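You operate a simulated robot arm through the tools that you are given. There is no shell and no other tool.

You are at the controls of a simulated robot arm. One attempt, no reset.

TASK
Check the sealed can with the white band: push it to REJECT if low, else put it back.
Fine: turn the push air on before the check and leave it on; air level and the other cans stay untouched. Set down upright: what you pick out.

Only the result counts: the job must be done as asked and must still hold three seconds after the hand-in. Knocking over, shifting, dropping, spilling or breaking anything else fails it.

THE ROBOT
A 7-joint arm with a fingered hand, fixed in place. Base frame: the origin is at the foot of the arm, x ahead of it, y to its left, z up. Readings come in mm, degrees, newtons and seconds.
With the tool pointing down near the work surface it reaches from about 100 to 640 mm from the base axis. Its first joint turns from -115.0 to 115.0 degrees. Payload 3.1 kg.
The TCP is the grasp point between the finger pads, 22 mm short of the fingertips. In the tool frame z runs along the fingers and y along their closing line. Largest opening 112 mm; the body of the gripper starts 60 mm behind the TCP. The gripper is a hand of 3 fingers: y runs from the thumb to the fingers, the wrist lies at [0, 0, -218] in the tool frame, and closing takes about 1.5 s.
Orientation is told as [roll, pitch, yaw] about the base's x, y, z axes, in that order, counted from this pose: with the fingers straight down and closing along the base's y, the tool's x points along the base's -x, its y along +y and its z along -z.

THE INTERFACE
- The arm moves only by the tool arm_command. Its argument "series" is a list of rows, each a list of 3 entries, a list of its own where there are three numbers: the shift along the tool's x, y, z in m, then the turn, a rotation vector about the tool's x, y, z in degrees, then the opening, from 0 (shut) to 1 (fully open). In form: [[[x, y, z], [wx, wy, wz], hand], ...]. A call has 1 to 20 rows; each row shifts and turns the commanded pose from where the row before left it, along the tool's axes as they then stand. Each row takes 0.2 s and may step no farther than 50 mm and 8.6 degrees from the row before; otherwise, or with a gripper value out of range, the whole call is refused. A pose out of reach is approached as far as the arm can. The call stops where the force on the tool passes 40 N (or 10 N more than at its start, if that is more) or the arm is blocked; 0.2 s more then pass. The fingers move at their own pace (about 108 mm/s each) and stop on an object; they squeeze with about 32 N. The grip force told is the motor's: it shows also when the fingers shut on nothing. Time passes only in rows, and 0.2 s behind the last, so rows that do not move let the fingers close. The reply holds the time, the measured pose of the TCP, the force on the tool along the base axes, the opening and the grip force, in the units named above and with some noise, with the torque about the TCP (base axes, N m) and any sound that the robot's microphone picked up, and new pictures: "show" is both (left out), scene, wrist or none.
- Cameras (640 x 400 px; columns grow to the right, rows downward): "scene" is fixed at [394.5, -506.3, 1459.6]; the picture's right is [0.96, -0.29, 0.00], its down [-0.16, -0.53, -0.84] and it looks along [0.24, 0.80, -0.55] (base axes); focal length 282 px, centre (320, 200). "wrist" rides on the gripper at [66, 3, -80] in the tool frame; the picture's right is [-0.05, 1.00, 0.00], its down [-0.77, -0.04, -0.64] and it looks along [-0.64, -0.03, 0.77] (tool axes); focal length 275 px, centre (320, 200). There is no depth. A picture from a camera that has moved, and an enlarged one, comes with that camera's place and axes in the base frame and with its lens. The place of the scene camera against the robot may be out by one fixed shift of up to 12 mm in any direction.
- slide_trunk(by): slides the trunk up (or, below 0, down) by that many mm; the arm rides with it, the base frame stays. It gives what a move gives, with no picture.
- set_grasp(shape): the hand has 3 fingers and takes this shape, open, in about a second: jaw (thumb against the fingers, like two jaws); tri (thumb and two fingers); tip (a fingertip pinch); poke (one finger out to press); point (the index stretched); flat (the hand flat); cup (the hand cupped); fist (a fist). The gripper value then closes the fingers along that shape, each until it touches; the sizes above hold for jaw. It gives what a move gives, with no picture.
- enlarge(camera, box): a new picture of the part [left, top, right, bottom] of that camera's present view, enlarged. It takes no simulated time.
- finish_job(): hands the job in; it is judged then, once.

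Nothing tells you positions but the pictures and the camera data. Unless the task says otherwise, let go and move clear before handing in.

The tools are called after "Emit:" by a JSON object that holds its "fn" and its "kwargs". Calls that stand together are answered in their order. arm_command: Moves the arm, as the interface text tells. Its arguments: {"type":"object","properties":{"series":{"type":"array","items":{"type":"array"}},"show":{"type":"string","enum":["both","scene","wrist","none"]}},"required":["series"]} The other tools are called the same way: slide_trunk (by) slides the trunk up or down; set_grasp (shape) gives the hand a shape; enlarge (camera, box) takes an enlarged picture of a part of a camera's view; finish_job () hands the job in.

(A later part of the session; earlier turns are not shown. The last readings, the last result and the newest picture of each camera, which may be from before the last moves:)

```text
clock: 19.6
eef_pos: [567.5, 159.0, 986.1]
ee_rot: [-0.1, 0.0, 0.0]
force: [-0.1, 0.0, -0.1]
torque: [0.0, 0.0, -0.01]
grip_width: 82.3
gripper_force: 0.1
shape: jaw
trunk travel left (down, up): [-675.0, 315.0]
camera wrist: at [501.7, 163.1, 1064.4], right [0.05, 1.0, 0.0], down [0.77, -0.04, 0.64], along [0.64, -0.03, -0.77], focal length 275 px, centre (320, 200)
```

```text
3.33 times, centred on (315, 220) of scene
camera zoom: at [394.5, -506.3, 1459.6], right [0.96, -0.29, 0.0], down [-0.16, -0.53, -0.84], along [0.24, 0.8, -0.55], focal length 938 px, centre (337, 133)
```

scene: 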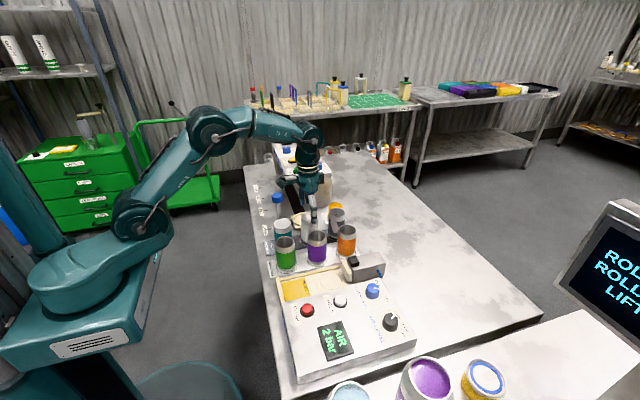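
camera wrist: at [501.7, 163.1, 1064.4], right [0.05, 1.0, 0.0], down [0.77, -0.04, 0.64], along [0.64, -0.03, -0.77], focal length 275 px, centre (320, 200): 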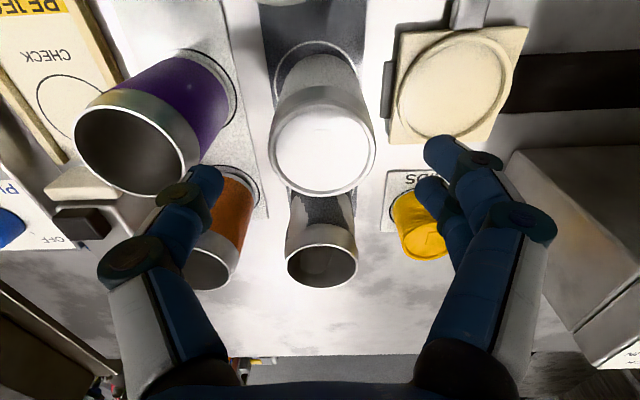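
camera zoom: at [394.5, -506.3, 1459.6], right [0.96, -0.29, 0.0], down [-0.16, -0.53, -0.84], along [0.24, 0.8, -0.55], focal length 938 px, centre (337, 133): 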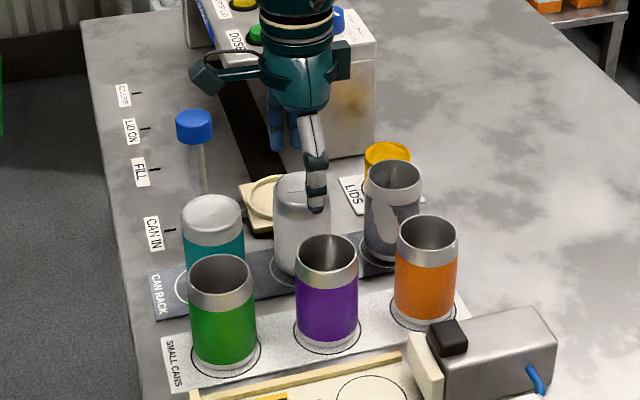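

The can sits centred between thumb and fingers. Descending to grip at z≈913.

Emit:
{"fn": "arm_command", "kwargs": {"series": [[[0, 0.0015, 0.02], [0, 0, 0], 0.73], [[0, 0, 0.02], [0, 0, 0], 0.73], [[0, 0, 0.02], [0, 0, 0], 0.73], [[0, 0, 0.013], [0, 0, 0], 0.73], [[0, 0, 0], [0, 0, 0], 0.73]]}}

Emit:
{"fn": "enlarge", "kwargs": {"camera": "scene", "box": [250, 160, 380, 280]}}

```text
clock: 20.8
eef_pos: [568.9, 162.2, 911.8]
ee_rot: [-0.1, 0.0, 0.0]
force: [0.1, 0.0, 0.2]
torque: [0.03, -0.01, 0.01]
grip_width: 81.8
gripper_force: 0.1
shape: jaw
trunk travel left (down, up): [-675.0, 315.0]
camera wrist: at [502.3, 165.1, 991.8], right [0.05, 1.0, 0.0], down [0.77, -0.04, 0.64], along [0.64, -0.03, -0.77], focal length 275 px, centre (320, 200)
```

scene: 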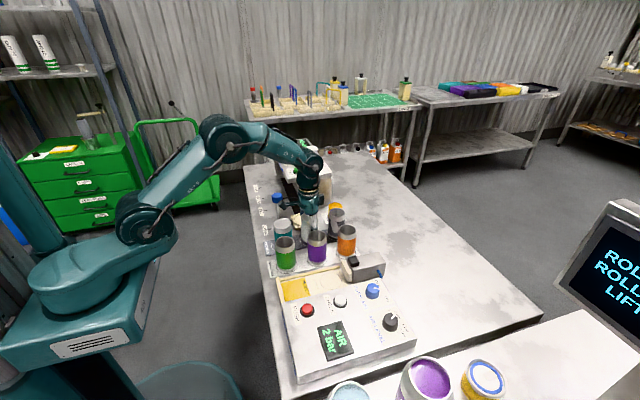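
wrist: 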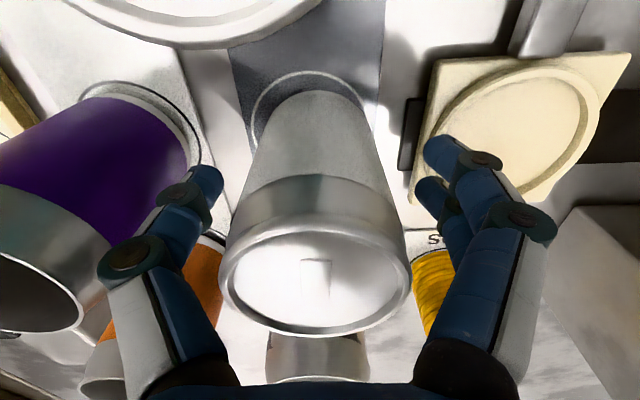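

```text
3.33 times, centred on (315, 220) of scene
camera zoom: at [394.5, -506.3, 1459.6], right [0.96, -0.29, 0.0], down [-0.16, -0.53, -0.84], along [0.24, 0.8, -0.55], focal length 938 px, centre (337, 133)
```

zoom: 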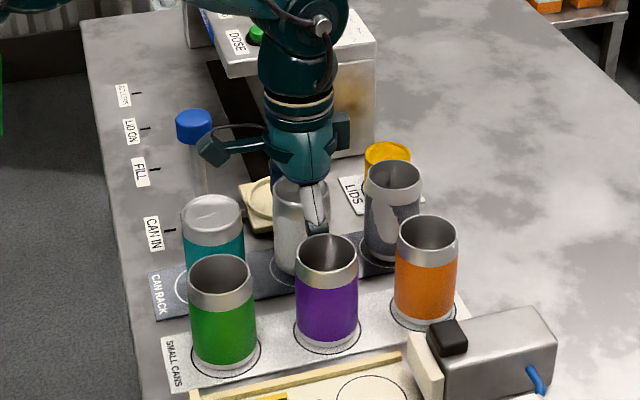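

Fingers straddle the can body. Closing the grip.

Emit:
{"fn": "arm_command", "kwargs": {"series": [[[0, 0, 0], [0, 0, 0], 0.6], [[0, 0, 0], [0, 0, 0], 0.5], [[0, 0, 0], [0, 0, 0], 0.42], [[0, 0, 0], [0, 0, 0], 0.35], [[0, 0, 0], [0, 0, 0], 0.2], [[0, 0, 0], [0, 0, 0], 0.1], [[0, 0, 0], [0, 0, 0], 0.0], [[0, 0, 0], [0, 0, 0], 0.0]], "show": "wrist"}}

```text
clock: 22.6
eef_pos: [567.6, 163.1, 911.8]
ee_rot: [-0.2, 0.0, 0.0]
force: [0.3, -0.4, -0.3]
torque: [0.01, 0.0, -0.03]
grip_width: 44.1
gripper_force: 32.5
shape: jaw
trunk travel left (down, up): [-675.0, 315.0]
camera wrist: at [502.6, 165.0, 991.9], right [0.05, 1.0, 0.0], down [0.77, -0.04, 0.64], along [0.64, -0.03, -0.77], focal length 275 px, centre (320, 200)
```

wrist: 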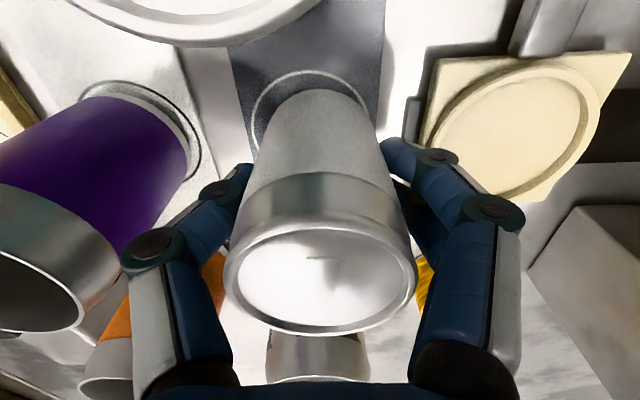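

The can is gripped (32.5 N). Lifting it straight up slowly, then higher to clear the other cans.

Emit:
{"fn": "arm_command", "kwargs": {"series": [[[0, 0, -0.006], [0, 0, 0], 0.0], [[0, 0, -0.014], [0, 0, 0], 0.0], [[0, 0, -0.025], [0, 0, 0], 0.0], [[0, 0, -0.03], [0, 0, 0], 0.0], [[0, 0, -0.03], [0, 0, 0], 0.0], [[0, 0, -0.03], [0, 0, 0], 0.0], [[0, 0, 0], [0, 0, 0], 0.0]]}}

Emit:
{"fn": "enlarge", "kwargs": {"camera": "scene", "box": [250, 140, 380, 280]}}

```text
clock: 24.2
eef_pos: [569.5, 163.8, 1049.4]
ee_rot: [0.0, -0.1, 0.0]
force: [0.0, -0.9, -0.5]
torque: [-0.01, 0.0, -0.03]
grip_width: 44.2
gripper_force: 32.4
shape: jaw
trunk travel left (down, up): [-675.0, 315.0]
camera wrist: at [503.4, 166.4, 1127.6], right [0.05, 1.0, 0.0], down [0.77, -0.04, 0.64], along [0.63, -0.03, -0.77], focal length 275 px, centre (320, 200)
```

scene: 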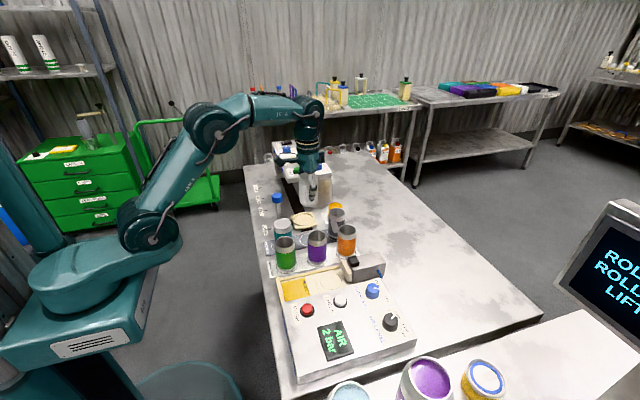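
wrist: 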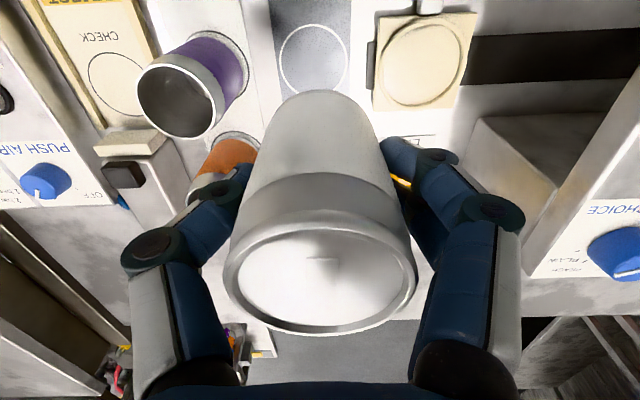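

```text
2.86 times, centred on (315, 210) of scene
camera zoom: at [394.5, -506.3, 1459.6], right [0.96, -0.29, 0.0], down [-0.16, -0.53, -0.84], along [0.24, 0.8, -0.55], focal length 804 px, centre (334, 171)
```

zoom: 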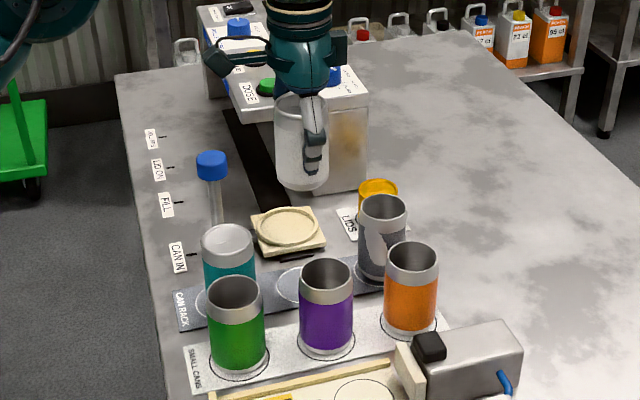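

Lifted cleanly. Moving partway toward the CHECK station and looking at the circle beside the can.

Emit:
{"fn": "arm_command", "kwargs": {"series": [[[0.0125, -0.035, 0], [0, 0, 0], 0.0], [[0.0125, -0.035, 0], [0, 0, 0], 0.0], [[0, 0, 0], [0, 0, 0], 0.0], [[0, 0, 0], [0, 0, 0], 0.0]], "show": "wrist"}}

Emit:
{"fn": "enlarge", "kwargs": {"camera": "wrist", "box": [130, 0, 330, 180]}}

Emit:
{"fn": "enlarge", "kwargs": {"camera": "scene", "box": [270, 230, 400, 320]}}

```text
clock: 25.2
eef_pos: [543.9, 91.2, 1048.9]
ee_rot: [0.0, 0.0, 0.0]
force: [0.4, -0.3, -0.3]
torque: [0.0, 0.02, 0.0]
grip_width: 43.6
gripper_force: 32.0
shape: jaw
trunk travel left (down, up): [-675.0, 315.0]
camera wrist: at [477.5, 93.8, 1127.6], right [0.05, 1.0, 0.0], down [0.77, -0.04, 0.64], along [0.64, -0.03, -0.77], focal length 275 px, centre (320, 200)
```

wrist: 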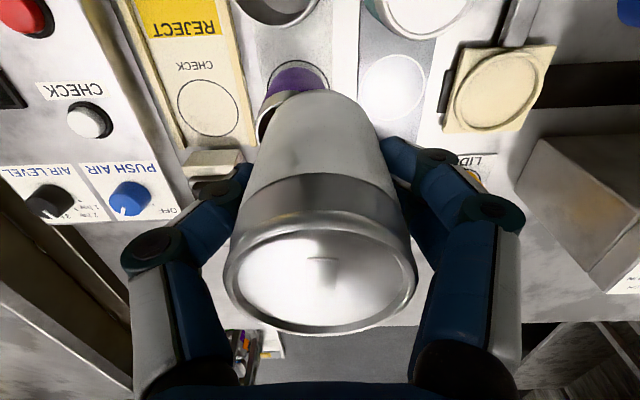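

```text
2.22 times, centred on (230, 90) of wrist
camera zoom: at [477.5, 93.8, 1127.6], right [0.05, 1.0, 0.0], down [0.77, -0.04, 0.64], along [0.64, -0.03, -0.77], focal length 612 px, centre (520, 444)
```

zoom: 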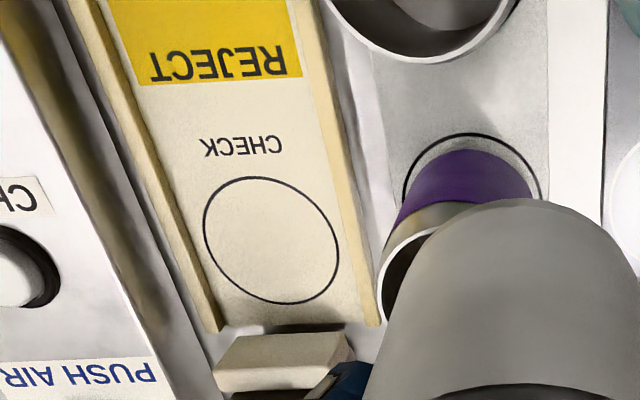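

```text
4.44 times, centred on (335, 275) of scene
camera zoom: at [394.5, -506.3, 1459.6], right [0.96, -0.29, 0.0], down [-0.16, -0.53, -0.84], along [0.24, 0.8, -0.55], focal length 1251 px, centre (253, -133)
```

zoom: 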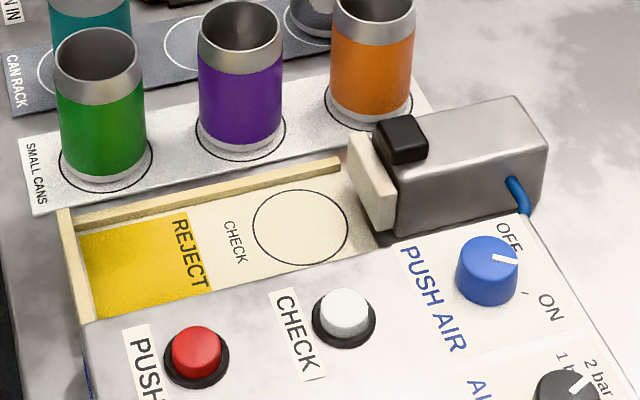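

The CHECK circle centre works out at about (575.5, −19.7, 863). I need a closer look at the pusher plate and the neighbouring purple can for finger clearance before lowering.

Emit:
{"fn": "enlarge", "kwargs": {"camera": "wrist", "box": [150, 60, 260, 200]}}

Emit:
{"fn": "enlarge", "kwargs": {"camera": "scene", "box": [310, 235, 400, 305]}}

```text
2.86 times, centred on (205, 130) of wrist
camera zoom: at [477.5, 93.8, 1127.6], right [0.05, 1.0, 0.0], down [0.77, -0.04, 0.64], along [0.64, -0.03, -0.77], focal length 786 px, centre (649, 400)
```

zoom: 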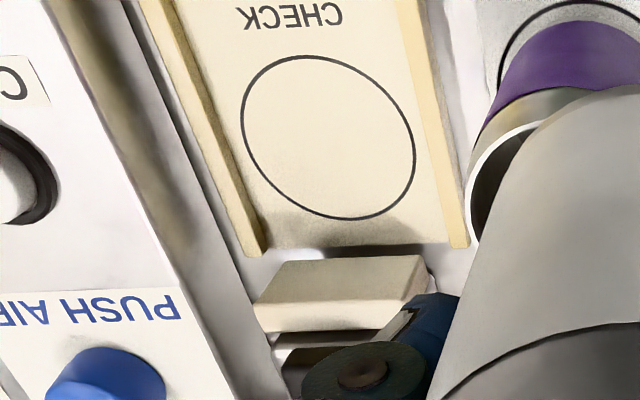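

```text
5.71 times, centred on (355, 270) of scene
camera zoom: at [394.5, -506.3, 1459.6], right [0.96, -0.29, 0.0], down [-0.16, -0.53, -0.84], along [0.24, 0.8, -0.55], focal length 1609 px, centre (120, -200)
```

zoom: 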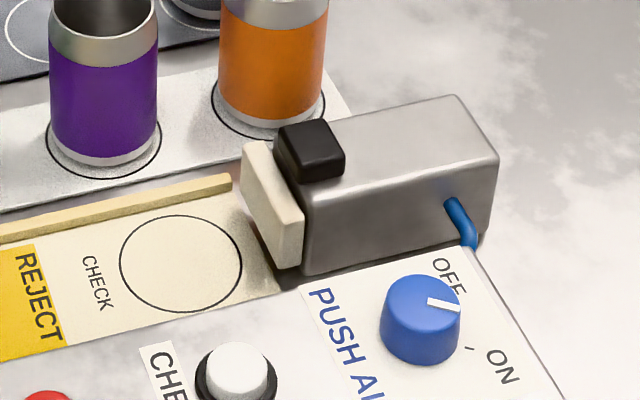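

The plate face is at x≈619 (top ≈903) and the purple can's edge is only ~60 mm from the circle centre, so I'll yaw the hand 45° so the finger knuckles point between the green and purple cans. Moving above the CHECK circle high up, then rotating.

Emit:
{"fn": "arm_command", "kwargs": {"series": [[[-0.011, -0.0365, 0], [0, 0, 0], 0.0], [[-0.011, -0.0365, 0], [0, 0, 0], 0.0], [[-0.011, -0.0365, 0], [0, 0, 0], 0.0], [[0, 0, 0], [0, 0, -7.5], 0.0], [[0, 0, 0], [0, 0, -7.5], 0.0], [[0, 0, 0], [0, 0, -7.5], 0.0], [[0, 0, 0], [0, 0, -7.5], 0.0], [[0, 0, 0], [0, 0, -7.5], 0.0], [[0, 0, 0], [0, 0, -7.5], 0.0], [[0, 0, 0], [0, 0, 0], 0.0]]}}

Emit:
{"fn": "enlarge", "kwargs": {"camera": "scene", "box": [270, 190, 400, 310]}}

```text
clock: 27.4
eef_pos: [577.0, -16.9, 1047.6]
ee_rot: [0.0, 0.1, 45.1]
force: [0.7, -0.7, -0.7]
torque: [-0.01, 0.0, 0.04]
grip_width: 44.2
gripper_force: 32.4
shape: jaw
trunk travel left (down, up): [-675.0, 315.0]
camera wrist: at [527.8, -62.2, 1126.7], right [-0.67, 0.74, 0.0], down [0.57, 0.52, 0.64], along [0.47, 0.43, -0.77], focal length 275 px, centre (320, 200)
```

scene: 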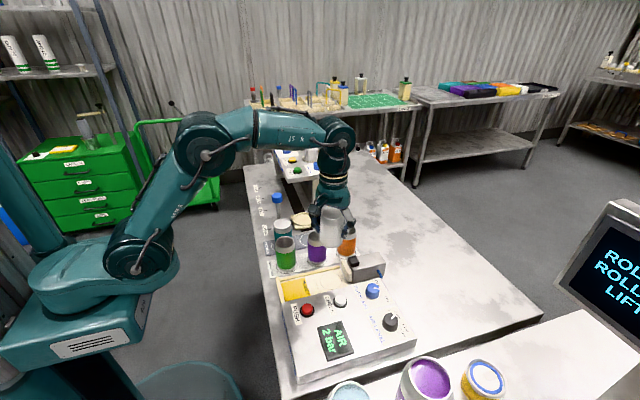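
wrist: 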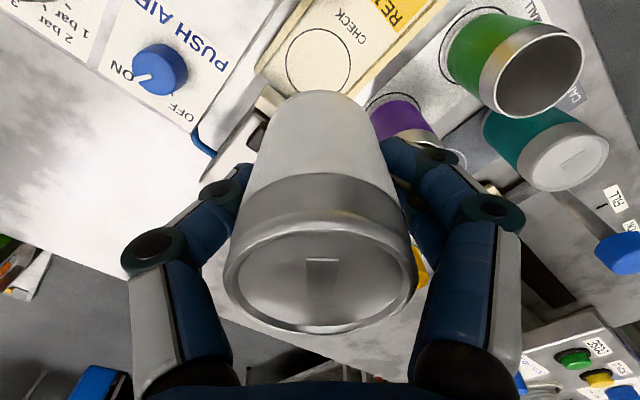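

```text
3.33 times, centred on (335, 250) of scene
camera zoom: at [394.5, -506.3, 1459.6], right [0.96, -0.29, 0.0], down [-0.16, -0.53, -0.84], along [0.24, 0.8, -0.55], focal length 938 px, centre (270, 33)
```

zoom: 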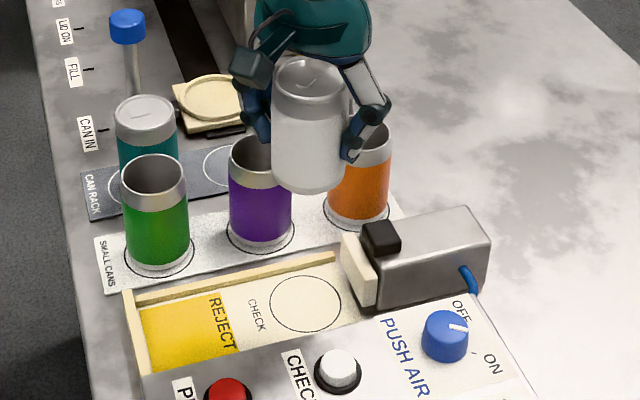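

The can is above the CHECK circle with good finger placement. Lowering partway to verify alignment.

Emit:
{"fn": "arm_command", "kwargs": {"series": [[[0, 0, 0.025], [0, 0, 0], 0.0], [[0, 0, 0.03], [0, 0, 0], 0.0], [[0, 0, 0.03], [0, 0, 0], 0.0], [[0, 0, 0.025], [0, 0, 0], 0.0], [[0, 0, 0], [0, 0, 0], 0.0]]}}

Emit:
{"fn": "enlarge", "kwargs": {"camera": "scene", "box": [280, 210, 390, 310]}}

Emit:
{"fn": "enlarge", "kwargs": {"camera": "wrist", "box": [200, 20, 460, 220]}}

```text
clock: 28.6
eef_pos: [575.3, -15.6, 938.2]
ee_rot: [-0.1, 0.0, 44.9]
force: [0.7, -0.7, -2.0]
torque: [-0.01, 0.01, -0.02]
grip_width: 44.0
gripper_force: 32.4
shape: jaw
trunk travel left (down, up): [-675.0, 315.0]
camera wrist: at [526.8, -61.3, 1016.7], right [-0.67, 0.74, 0.0], down [0.57, 0.52, 0.64], along [0.47, 0.43, -0.77], focal length 275 px, centre (320, 200)
```

scene: 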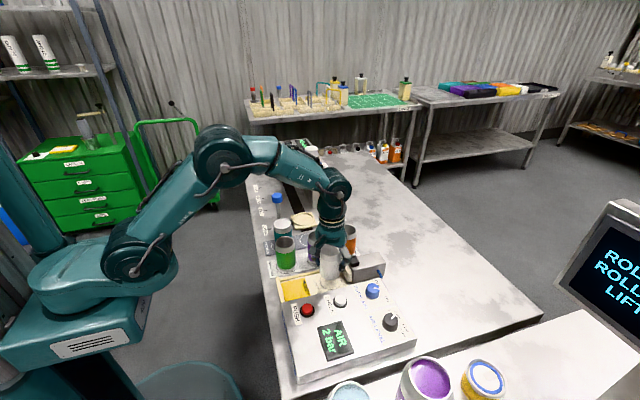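
wrist: 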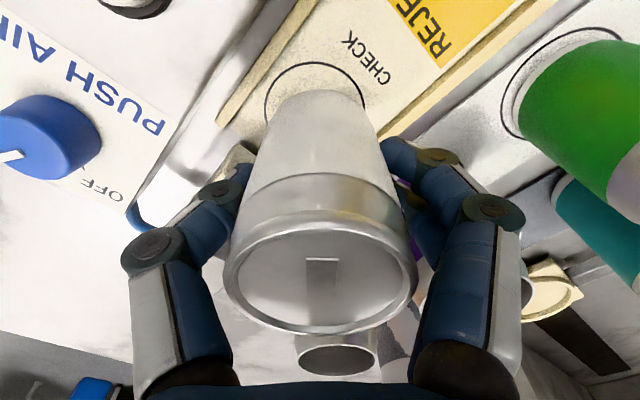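

```text
4.00 times, centred on (335, 260) of scene
camera zoom: at [394.5, -506.3, 1459.6], right [0.96, -0.29, 0.0], down [-0.16, -0.53, -0.84], along [0.24, 0.8, -0.55], focal length 1126 px, centre (260, -40)
```

zoom: 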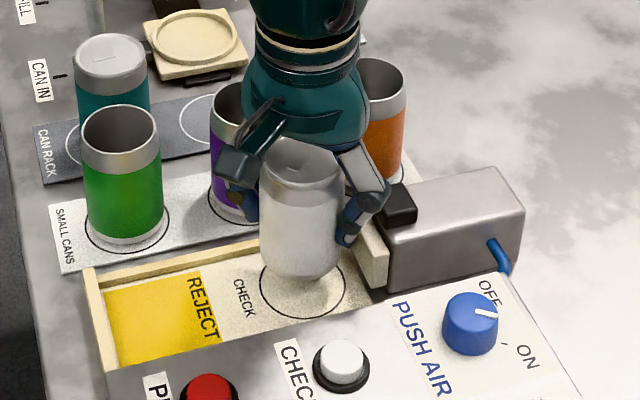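

```text
2.00 times, centred on (330, 120) of wrist
camera zoom: at [526.8, -61.3, 1016.7], right [-0.67, 0.74, 0.0], down [0.57, 0.52, 0.64], along [0.47, 0.43, -0.77], focal length 551 px, centre (300, 360)
```

zoom: 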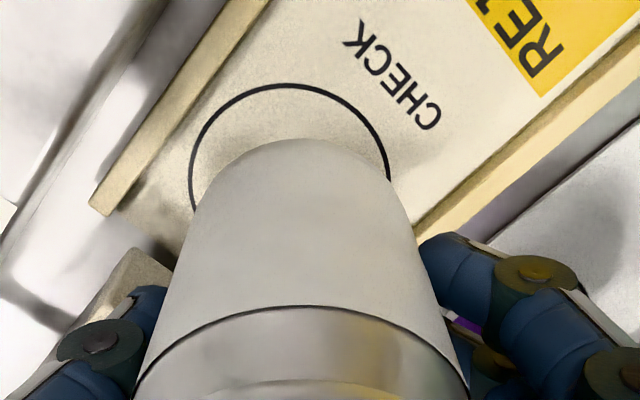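

Alignment looks nearly centred; I'll nudge ~3 mm and lower to just above the floor of the check tray.

Emit:
{"fn": "arm_command", "kwargs": {"series": [[[-0.001, -0.0029, 0.004], [0, 0, 0], 0.0], [[0, 0, 0.008], [0, 0, 0], 0.0], [[0, 0, 0.006], [0, 0, 0], 0.0], [[0, 0, 0], [0, 0, 0], 0.0], [[0, 0, 0], [0, 0, 0], 0.0]]}}

Emit:
{"fn": "enlarge", "kwargs": {"camera": "scene", "box": [280, 210, 390, 310]}}

Emit:
{"fn": "enlarge", "kwargs": {"camera": "wrist", "box": [200, 20, 460, 220]}}

```text
clock: 29.8
eef_pos: [578.2, -18.6, 919.1]
ee_rot: [-0.1, 0.1, 45.1]
force: [0.3, 1.4, -1.5]
torque: [-0.02, -0.03, 0.02]
grip_width: 44.1
gripper_force: 32.2
shape: jaw
trunk travel left (down, up): [-675.0, 315.0]
camera wrist: at [530.2, -63.3, 998.9], right [-0.67, 0.74, 0.0], down [0.57, 0.52, 0.64], along [0.47, 0.43, -0.77], focal length 275 px, centre (320, 200)
```

scene: 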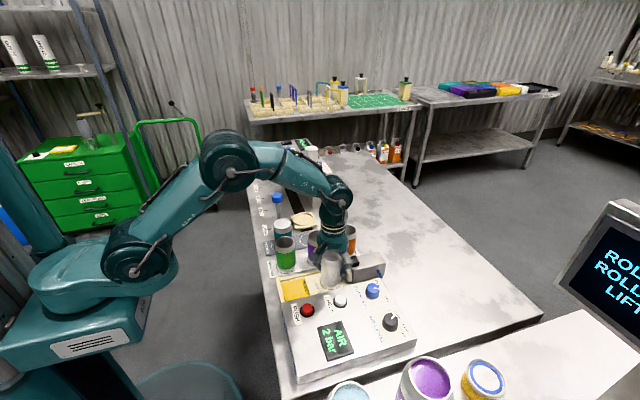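
wrist: 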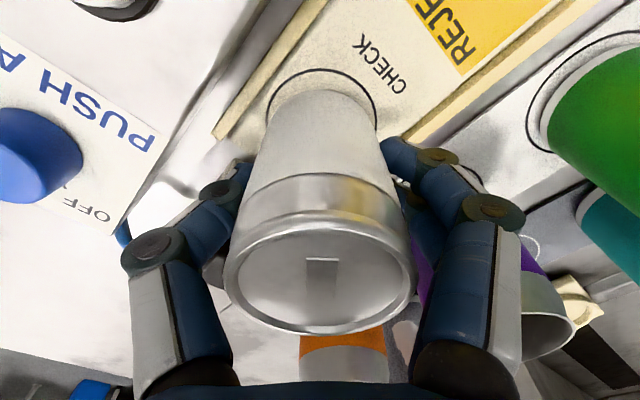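

```text
4.00 times, centred on (335, 260) of scene
camera zoom: at [394.5, -506.3, 1459.6], right [0.96, -0.29, 0.0], down [-0.16, -0.53, -0.84], along [0.24, 0.8, -0.55], focal length 1126 px, centre (260, -40)
```

zoom: 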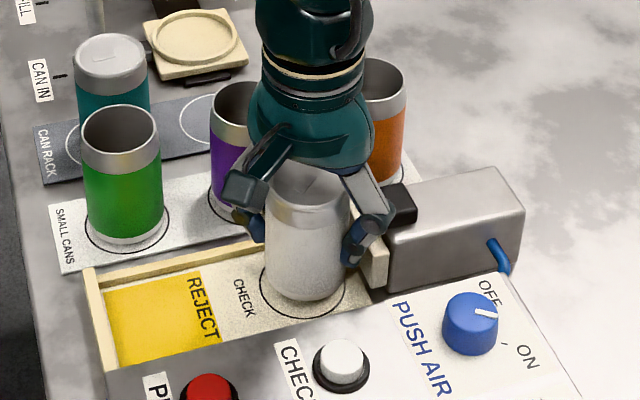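

```text
2.00 times, centred on (330, 120) of wrist
camera zoom: at [530.2, -63.3, 998.9], right [-0.67, 0.74, 0.0], down [0.57, 0.52, 0.64], along [0.47, 0.43, -0.77], focal length 551 px, centre (300, 360)
```

zoom: 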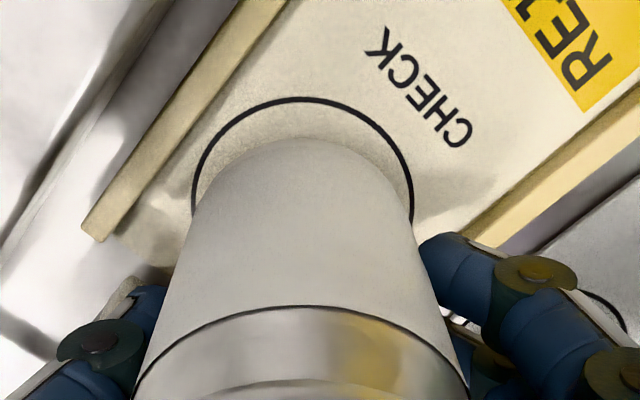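

The can is centred over the circle. Now lowering in small steps until contact is felt.

Emit:
{"fn": "arm_command", "kwargs": {"series": [[[0, 0, 0.002], [0, 0, 0], 0.0], [[0, 0, 0.002], [0, 0, 0], 0.0], [[0, 0, 0], [0, 0, 0], 0.0]], "show": "none"}}

```text
clock: 30.6
eef_pos: [579.3, -17.7, 916.6]
ee_rot: [-0.1, 0.0, 45.1]
force: [0.4, -0.9, -1.2]
torque: [0.0, 0.01, 0.02]
grip_width: 43.8
gripper_force: 32.1
shape: jaw
trunk travel left (down, up): [-675.0, 315.0]
```

Emit:
{"fn": "arm_command", "kwargs": {"series": [[[0, 0, 0.0015], [0, 0, 0], 0.0], [[0, 0, 0.0015], [0, 0, 0], 0.0], [[0, 0, 0], [0, 0, 0], 0.0]], "show": "none"}}

```text
clock: 31.4
eef_pos: [579.5, -18.4, 913.3]
ee_rot: [0.0, 0.0, 45.0]
force: [1.0, 0.6, 1.0]
torque: [0.03, 0.05, 0.0]
grip_width: 44.0
gripper_force: 32.3
shape: jaw
trunk travel left (down, up): [-675.0, 315.0]
```

Emit:
{"fn": "arm_command", "kwargs": {"series": [[[0, 0, 0.001], [0, 0, 0], 0.0], [[0, 0, 0.001], [0, 0, 0], 0.0], [[0, 0, 0], [0, 0, 0], 0.0]]}}

Emit:
{"fn": "enlarge", "kwargs": {"camera": "scene", "box": [280, 210, 390, 310]}}

Emit:
{"fn": "enlarge", "kwargs": {"camera": "wrist", "box": [200, 20, 460, 220]}}

```text
clock: 32.2
eef_pos: [578.8, -18.5, 912.0]
ee_rot: [-0.2, -0.2, 45.1]
force: [4.5, 1.1, 13.1]
torque: [0.01, -0.07, -0.01]
grip_width: 44.1
gripper_force: 32.4
shape: jaw
trunk travel left (down, up): [-675.0, 315.0]
camera wrist: at [529.4, -63.5, 991.4], right [-0.67, 0.74, 0.0], down [0.57, 0.52, 0.64], along [0.47, 0.43, -0.77], focal length 275 px, centre (320, 200)
```

scene: 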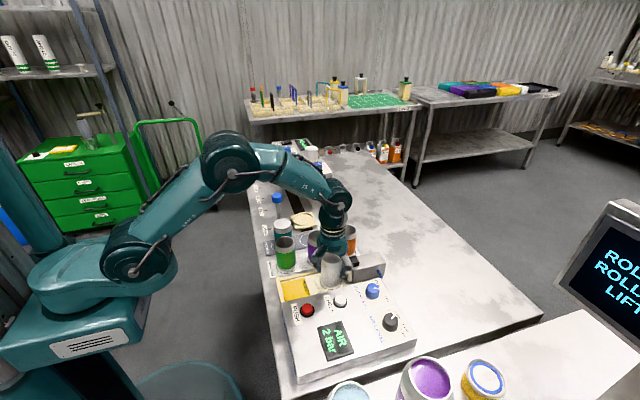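
wrist: 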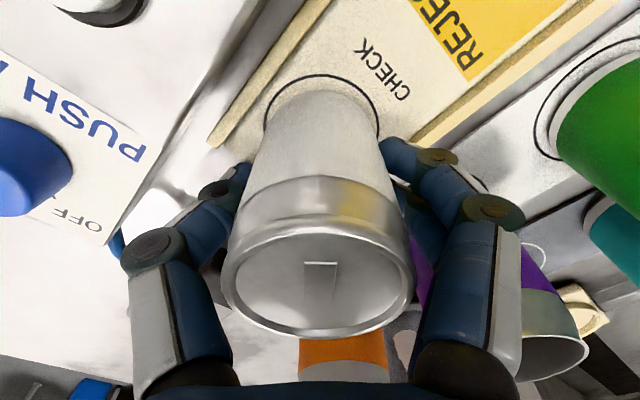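

```text
4.00 times, centred on (335, 260) of scene
camera zoom: at [394.5, -506.3, 1459.6], right [0.96, -0.29, 0.0], down [-0.16, -0.53, -0.84], along [0.24, 0.8, -0.55], focal length 1126 px, centre (260, -40)
```

zoom: 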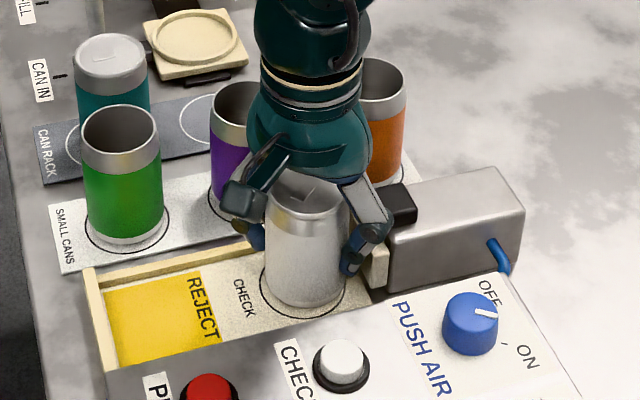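

```text
2.00 times, centred on (330, 120) of wrist
camera zoom: at [529.4, -63.5, 991.4], right [-0.67, 0.74, 0.0], down [0.57, 0.52, 0.64], along [0.47, 0.43, -0.77], focal length 551 px, centre (300, 360)
```

zoom: 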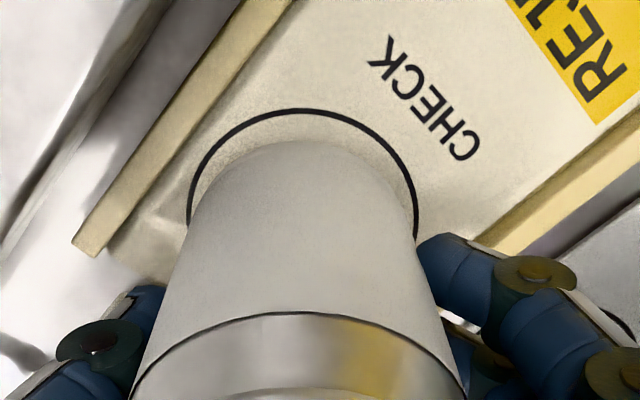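

Contact felt (13 N) with the can centred on the circle. Relieving the pressure slightly and opening gently.

Emit:
{"fn": "arm_command", "kwargs": {"series": [[[0, 0, -0.0012], [0, 0, 0], 0.0], [[0, 0, 0], [0, 0, 0], 0.4], [[0, 0, 0], [0, 0, 0], 0.45], [[0, 0, 0], [0, 0, 0], 0.5], [[0, 0, 0], [0, 0, 0], 0.54], [[0, 0, 0], [0, 0, 0], 0.54]]}}

Emit:
{"fn": "enlarge", "kwargs": {"camera": "scene", "box": [280, 210, 390, 310]}}

```text
clock: 33.6
eef_pos: [578.7, -18.6, 913.0]
ee_rot: [0.0, 0.0, 45.1]
force: [0.4, -0.1, -0.4]
torque: [0.0, 0.01, 0.02]
grip_width: 59.9
gripper_force: 0.0
shape: jaw
trunk travel left (down, up): [-675.0, 315.0]
camera wrist: at [529.8, -63.7, 992.2], right [-0.67, 0.74, 0.0], down [0.57, 0.52, 0.64], along [0.47, 0.43, -0.77], focal length 275 px, centre (320, 200)
```

scene: 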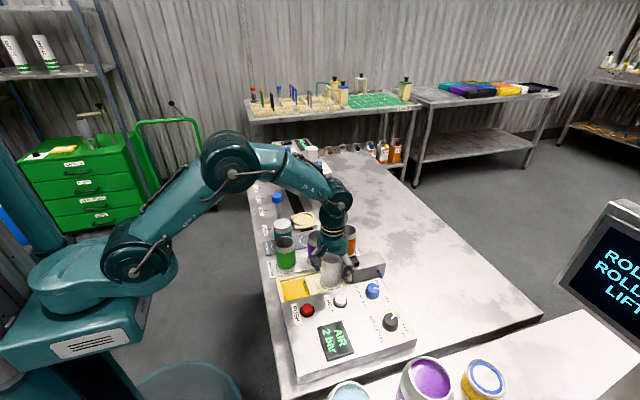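
wrist: 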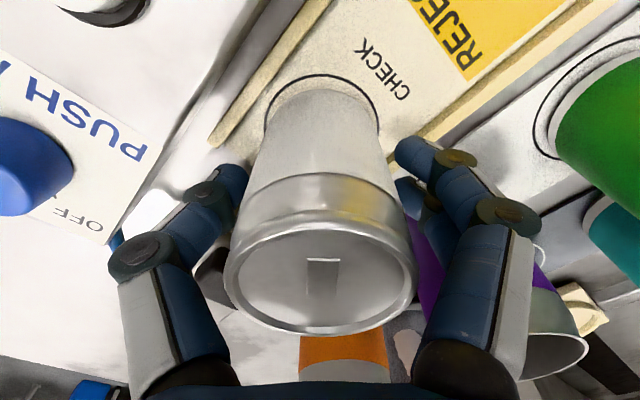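

```text
4.00 times, centred on (335, 260) of scene
camera zoom: at [394.5, -506.3, 1459.6], right [0.96, -0.29, 0.0], down [-0.16, -0.53, -0.84], along [0.24, 0.8, -0.55], focal length 1126 px, centre (260, -40)
```

zoom: 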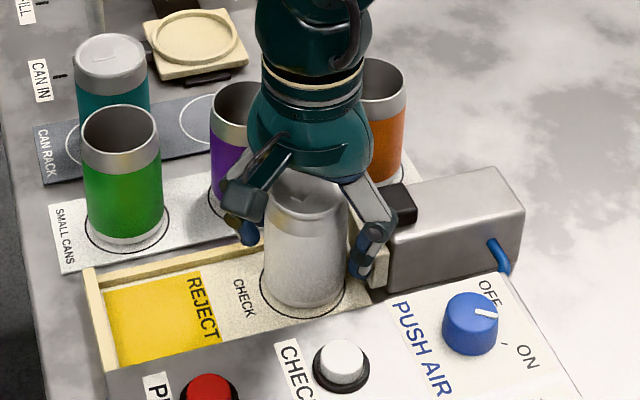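

The can is standing free and forces are zero. Rising straight up.

Emit:
{"fn": "arm_command", "kwargs": {"series": [[[0, 0, -0.01], [0, 0, 0], 0.54], [[0, 0, -0.02], [0, 0, 0], 0.54], [[0, 0, -0.03], [0, 0, 0], 0.54], [[0, 0, -0.04], [0, 0, 0], 0.54], [[0, 0, -0.04], [0, 0, 0], 0.54], [[0, 0, 0], [0, 0, 0], 0.54]]}}

Emit:
{"fn": "enlarge", "kwargs": {"camera": "scene", "box": [280, 220, 400, 370]}}

```text
clock: 35.0
eef_pos: [578.2, -19.4, 1052.0]
ee_rot: [0.0, 0.0, 45.0]
force: [-0.7, -0.6, -0.5]
torque: [-0.01, -0.01, 0.02]
grip_width: 60.1
gripper_force: 0.1
shape: jaw
trunk travel left (down, up): [-675.0, 315.0]
camera wrist: at [529.4, -64.6, 1131.3], right [-0.67, 0.74, 0.0], down [0.57, 0.52, 0.64], along [0.47, 0.43, -0.77], focal length 275 px, centre (320, 200)
```

scene: 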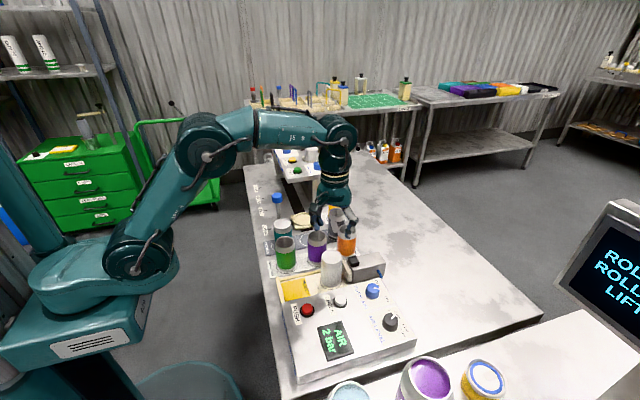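
wrist: 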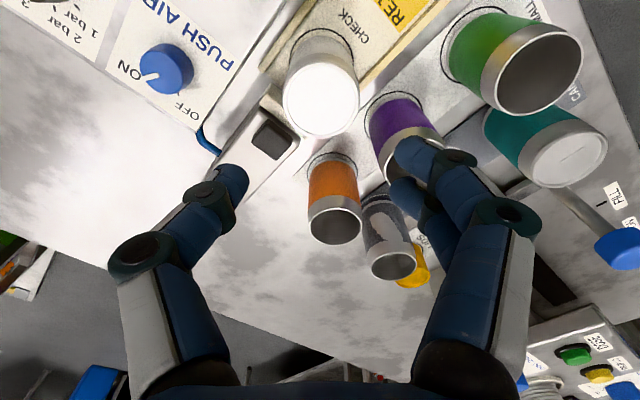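

```text
2.67 times, centred on (340, 295) of scene
camera zoom: at [394.5, -506.3, 1459.6], right [0.96, -0.29, 0.0], down [-0.16, -0.53, -0.84], along [0.24, 0.8, -0.55], focal length 751 px, centre (267, -53)
```

zoom: 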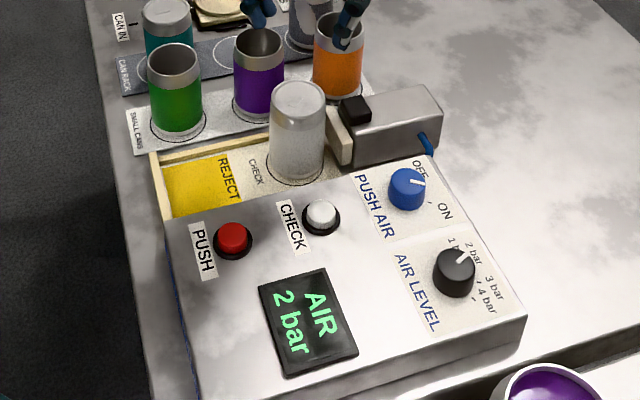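

The white can stands upright on the CHECK circle. Next I'll move over the CHECK button (≈(568, −111.5, 900)), straighten the yaw and switch to the poke shape to see where the pressing finger is.

Emit:
{"fn": "arm_command", "kwargs": {"series": [[[0, 0, -0.01], [0, 0, 7.5], 0.54], [[0, 0, 0], [0, 0, 7.5], 0.54], [[0, 0, 0], [0, 0, 7.5], 0.54], [[0, 0, 0], [0, 0, 7.5], 0.54], [[0, 0, 0], [0, 0, 7.5], 0.54], [[0, 0, 0], [0, 0, 7.5], 0.54], [[0.02, -0.045, 0], [0, 0, 0], 0.54], [[0.02, -0.045, 0], [0, 0, 0], 0.54], [[0, 0, 0], [0, 0, 0], 0.54]], "show": "none"}}

Emit:
{"fn": "set_grasp", "kwargs": {"shape": "poke"}}

Emit:
{"fn": "arm_command", "kwargs": {"series": [[[0, 0, 0], [0, 0, 0], 1.0]]}}

Emit:
{"fn": "enlarge", "kwargs": {"camera": "scene", "box": [270, 150, 400, 330]}}

```text
clock: 37.0
eef_pos: [539.6, -109.0, 1060.4]
ee_rot: [0.0, 0.0, 0.0]
force: [0.2, -0.5, -0.3]
torque: [-0.01, 0.01, -0.03]
grip_width: 59.9
gripper_force: 0.1
shape: jaw
trunk travel left (down, up): [-675.0, 315.0]
```

```text
clock: 37.9
eef_pos: [540.0, -108.9, 1061.9]
ee_rot: [-0.1, -0.1, 0.0]
force: [0.5, -0.4, -0.3]
torque: [-0.01, -0.02, -0.01]
grip_width: 0.0
gripper_force: 0.1
shape: poke
trunk travel left (down, up): [-675.0, 315.0]
```

```text
clock: 38.3
eef_pos: [539.2, -107.8, 1062.4]
ee_rot: [-0.1, 0.0, 0.0]
force: [-0.6, -0.1, 1.2]
torque: [0.0, 0.03, 0.02]
grip_width: 0.1
gripper_force: 0.0
shape: poke
trunk travel left (down, up): [-675.0, 315.0]
camera wrist: at [473.4, -105.7, 1140.9], right [0.05, 1.0, 0.0], down [0.77, -0.04, 0.64], along [0.64, -0.03, -0.77], focal length 275 px, centre (320, 200)
```

scene: 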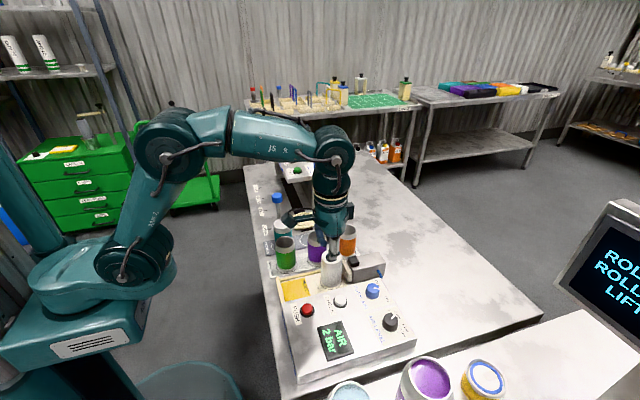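
wrist: 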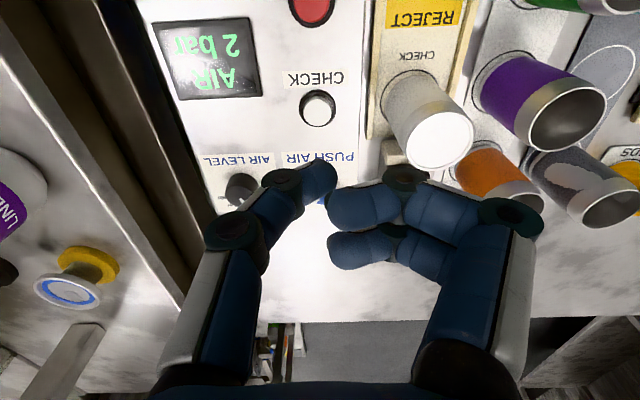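

```text
2.22 times, centred on (335, 240) of scene
camera zoom: at [394.5, -506.3, 1459.6], right [0.96, -0.29, 0.0], down [-0.16, -0.53, -0.84], along [0.24, 0.8, -0.55], focal length 626 px, centre (287, 111)
```

zoom: 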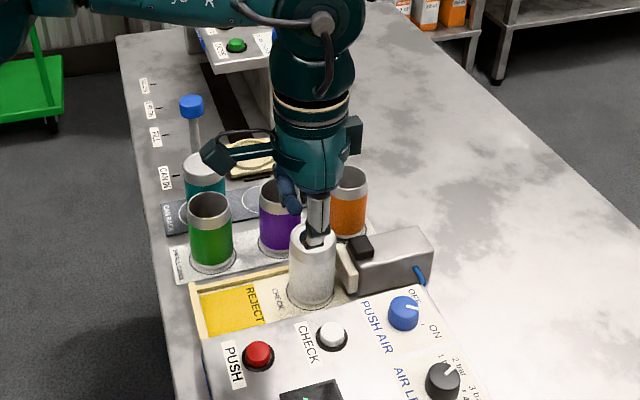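

In the poke shape the thumb tip sits on the tool axis about 22 mm beyond the TCP, with the other fingers curled on the +y side. I'll zoom to pin down the CHECK and PUSH buttons.

Emit:
{"fn": "enlarge", "kwargs": {"camera": "wrist", "box": [230, 0, 430, 200]}}

Emit:
{"fn": "enlarge", "kwargs": {"camera": "scene", "box": [290, 270, 390, 350]}}

```text
2.00 times, centred on (330, 100) of wrist
camera zoom: at [473.4, -105.7, 1140.9], right [0.05, 1.0, 0.0], down [0.77, -0.04, 0.64], along [0.64, -0.03, -0.77], focal length 551 px, centre (300, 400)
```

zoom: 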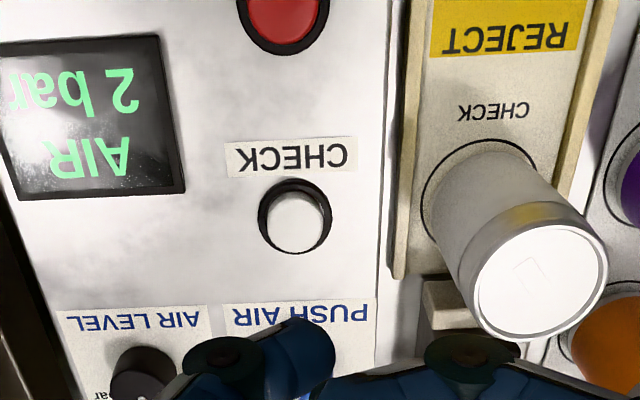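

```text
5.00 times, centred on (340, 310) of scene
camera zoom: at [394.5, -506.3, 1459.6], right [0.96, -0.29, 0.0], down [-0.16, -0.53, -0.84], along [0.24, 0.8, -0.55], focal length 1408 px, centre (220, -350)
```

zoom: 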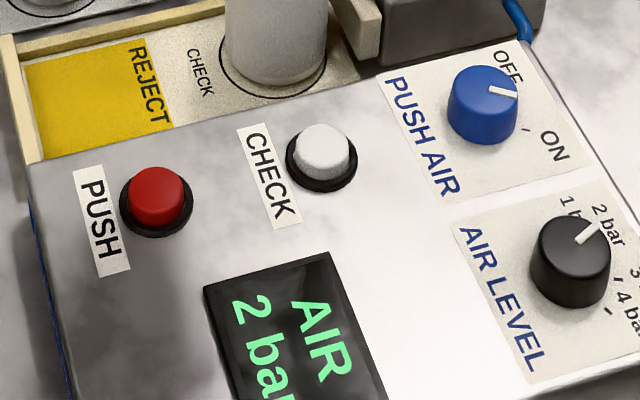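

CHECK cap top ≈ (570, −112, 902), PUSH ≈ (489, −111, 901). Moving above CHECK with a 40° yaw so the curled fingers stay away from the can.

Emit:
{"fn": "arm_command", "kwargs": {"series": [[[-0.0103, -0.0014, 0.03], [0, 0, 0], 1.0], [[-0.0103, -0.0014, 0.03], [0, 0, 0], 1.0], [[-0.0102, -0.0014, 0.03], [0, 0, 0], 1.0], [[0, 0, 0], [0, 0, -8], 1.0], [[0, 0, 0], [0, 0, -8], 1.0], [[0, 0, 0], [0, 0, -8], 1.0], [[0, 0, 0], [0, 0, -8], 1.0], [[0, 0, 0], [0, 0, -8], 1.0], [[0, 0, 0.02], [0, 0, 0], 1.0], [[0, 0, 0], [0, 0, 0], 1.0]]}}

Emit:
{"fn": "enlarge", "kwargs": {"camera": "scene", "box": [280, 220, 400, 350]}}

Emit:
{"fn": "enlarge", "kwargs": {"camera": "wrist", "box": [230, 60, 430, 260]}}

```text
clock: 40.5
eef_pos: [569.7, -113.3, 951.2]
ee_rot: [0.0, 0.0, 40.0]
force: [0.2, -0.1, 0.0]
torque: [0.03, 0.01, -0.01]
grip_width: 0.0
gripper_force: 0.0
shape: poke
trunk travel left (down, up): [-675.0, 315.0]
camera wrist: at [517.6, -153.9, 1030.2], right [-0.61, 0.79, 0.0], down [0.61, 0.47, 0.64], along [0.51, 0.39, -0.77], focal length 275 px, centre (320, 200)
```

scene: 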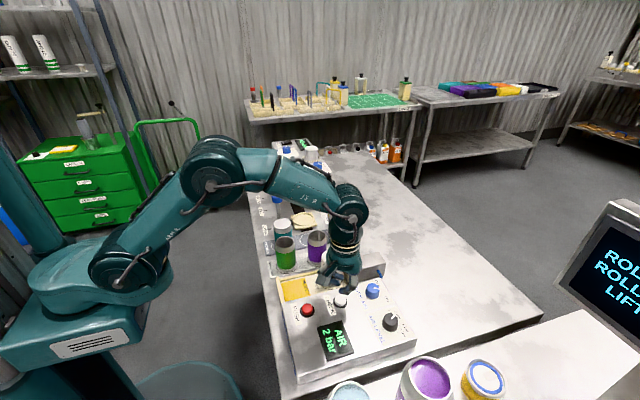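
wrist: 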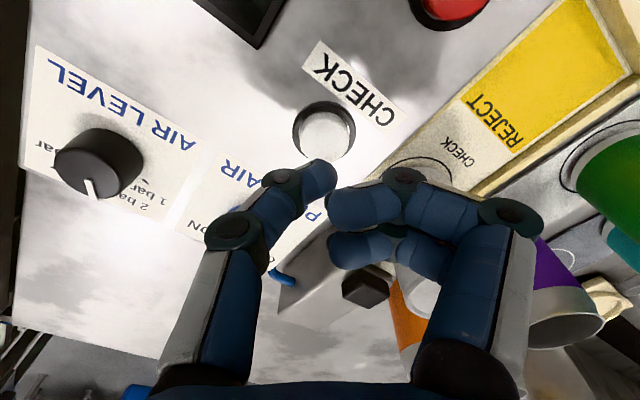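

```text
3.08 times, centred on (340, 285) of scene
camera zoom: at [394.5, -506.3, 1459.6], right [0.96, -0.29, 0.0], down [-0.16, -0.53, -0.84], along [0.24, 0.8, -0.55], focal length 866 px, centre (258, -62)
```

zoom: 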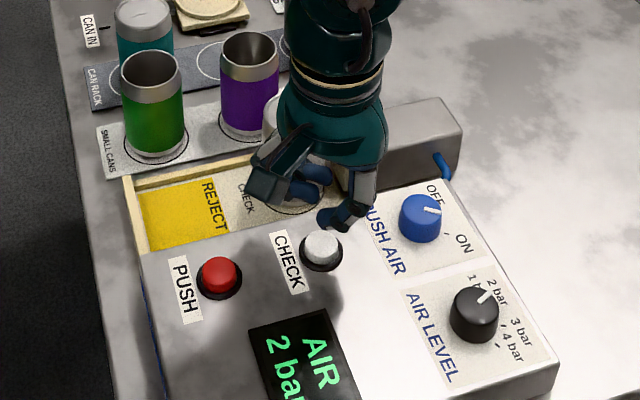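

```text
2.00 times, centred on (330, 160) of wrist
camera zoom: at [517.6, -153.9, 1030.2], right [-0.61, 0.79, 0.0], down [0.61, 0.47, 0.64], along [0.51, 0.39, -0.77], focal length 551 px, centre (300, 280)
```

zoom: 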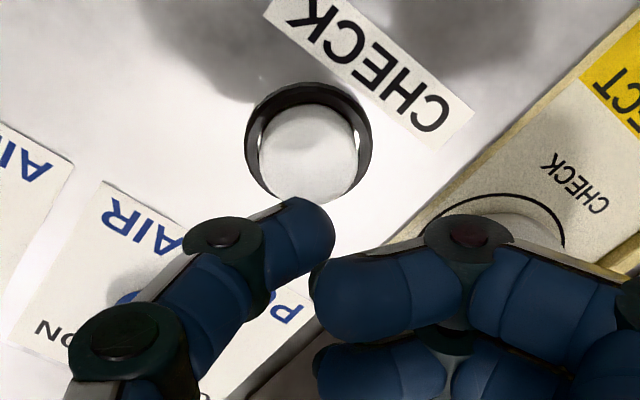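

The poke tip is almost exactly over the CHECK cap, ~27 mm above it. Descending close, then pressing in small steps.

Emit:
{"fn": "arm_command", "kwargs": {"series": [[[-0.0012, -0.0014, 0.012], [0, 0, 0], 1.0], [[0, 0, 0.011], [0, 0, 0], 1.0], [[0, 0, 0], [0, 0, 0], 1.0]]}}

Emit:
{"fn": "enlarge", "kwargs": {"camera": "scene", "box": [290, 260, 380, 350]}}

Emit:
{"fn": "enlarge", "kwargs": {"camera": "wrist", "box": [230, 60, 430, 260]}}

```text
clock: 41.3
eef_pos: [571.5, -113.0, 928.0]
ee_rot: [-0.1, -0.1, 40.0]
force: [0.6, 0.0, 1.9]
torque: [0.01, 0.0, 0.02]
grip_width: 0.0
gripper_force: 0.0
shape: poke
trunk travel left (down, up): [-675.0, 315.0]
heard: click
camera wrist: at [519.2, -153.5, 1007.8], right [-0.61, 0.8, 0.0], down [0.61, 0.47, 0.64], along [0.51, 0.38, -0.77], focal length 275 px, centre (320, 200)
```

scene: 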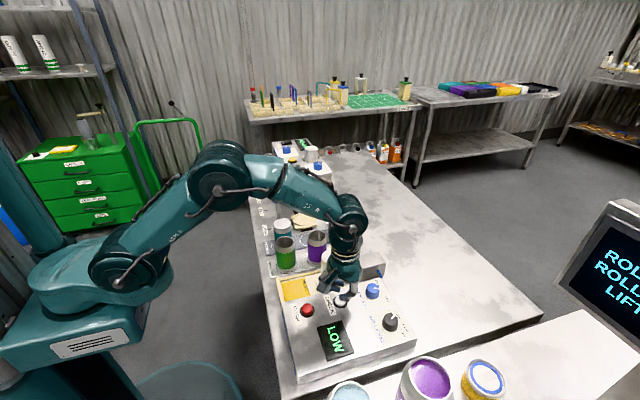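
wrist: 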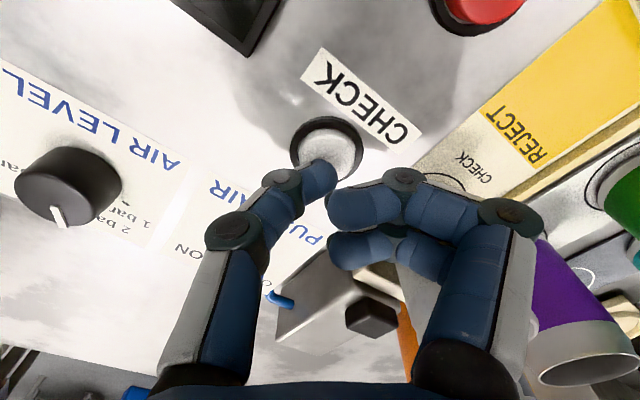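

```text
4.44 times, centred on (335, 305) of scene
camera zoom: at [394.5, -506.3, 1459.6], right [0.96, -0.29, 0.0], down [-0.16, -0.53, -0.84], along [0.24, 0.8, -0.55], focal length 1251 px, centre (253, -267)
```

zoom: 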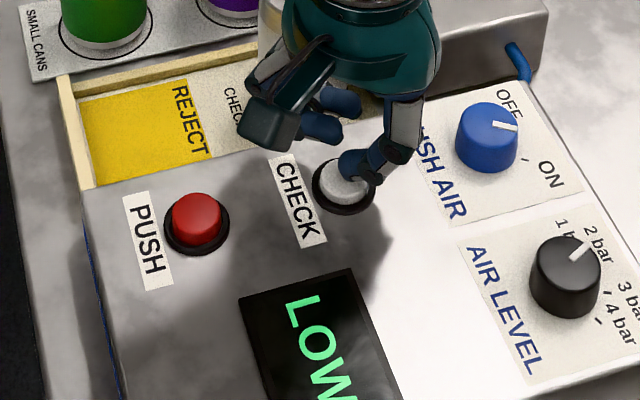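

```text
2.00 times, centred on (330, 160) of wrist
camera zoom: at [519.2, -153.5, 1007.8], right [-0.61, 0.8, 0.0], down [0.61, 0.47, 0.64], along [0.51, 0.38, -0.77], focal length 551 px, centre (300, 280)
```

zoom: 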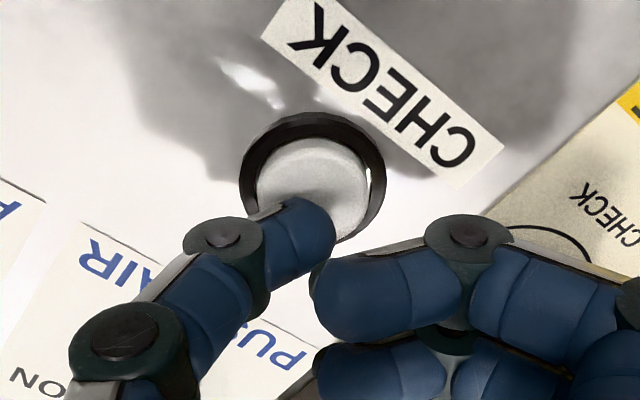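

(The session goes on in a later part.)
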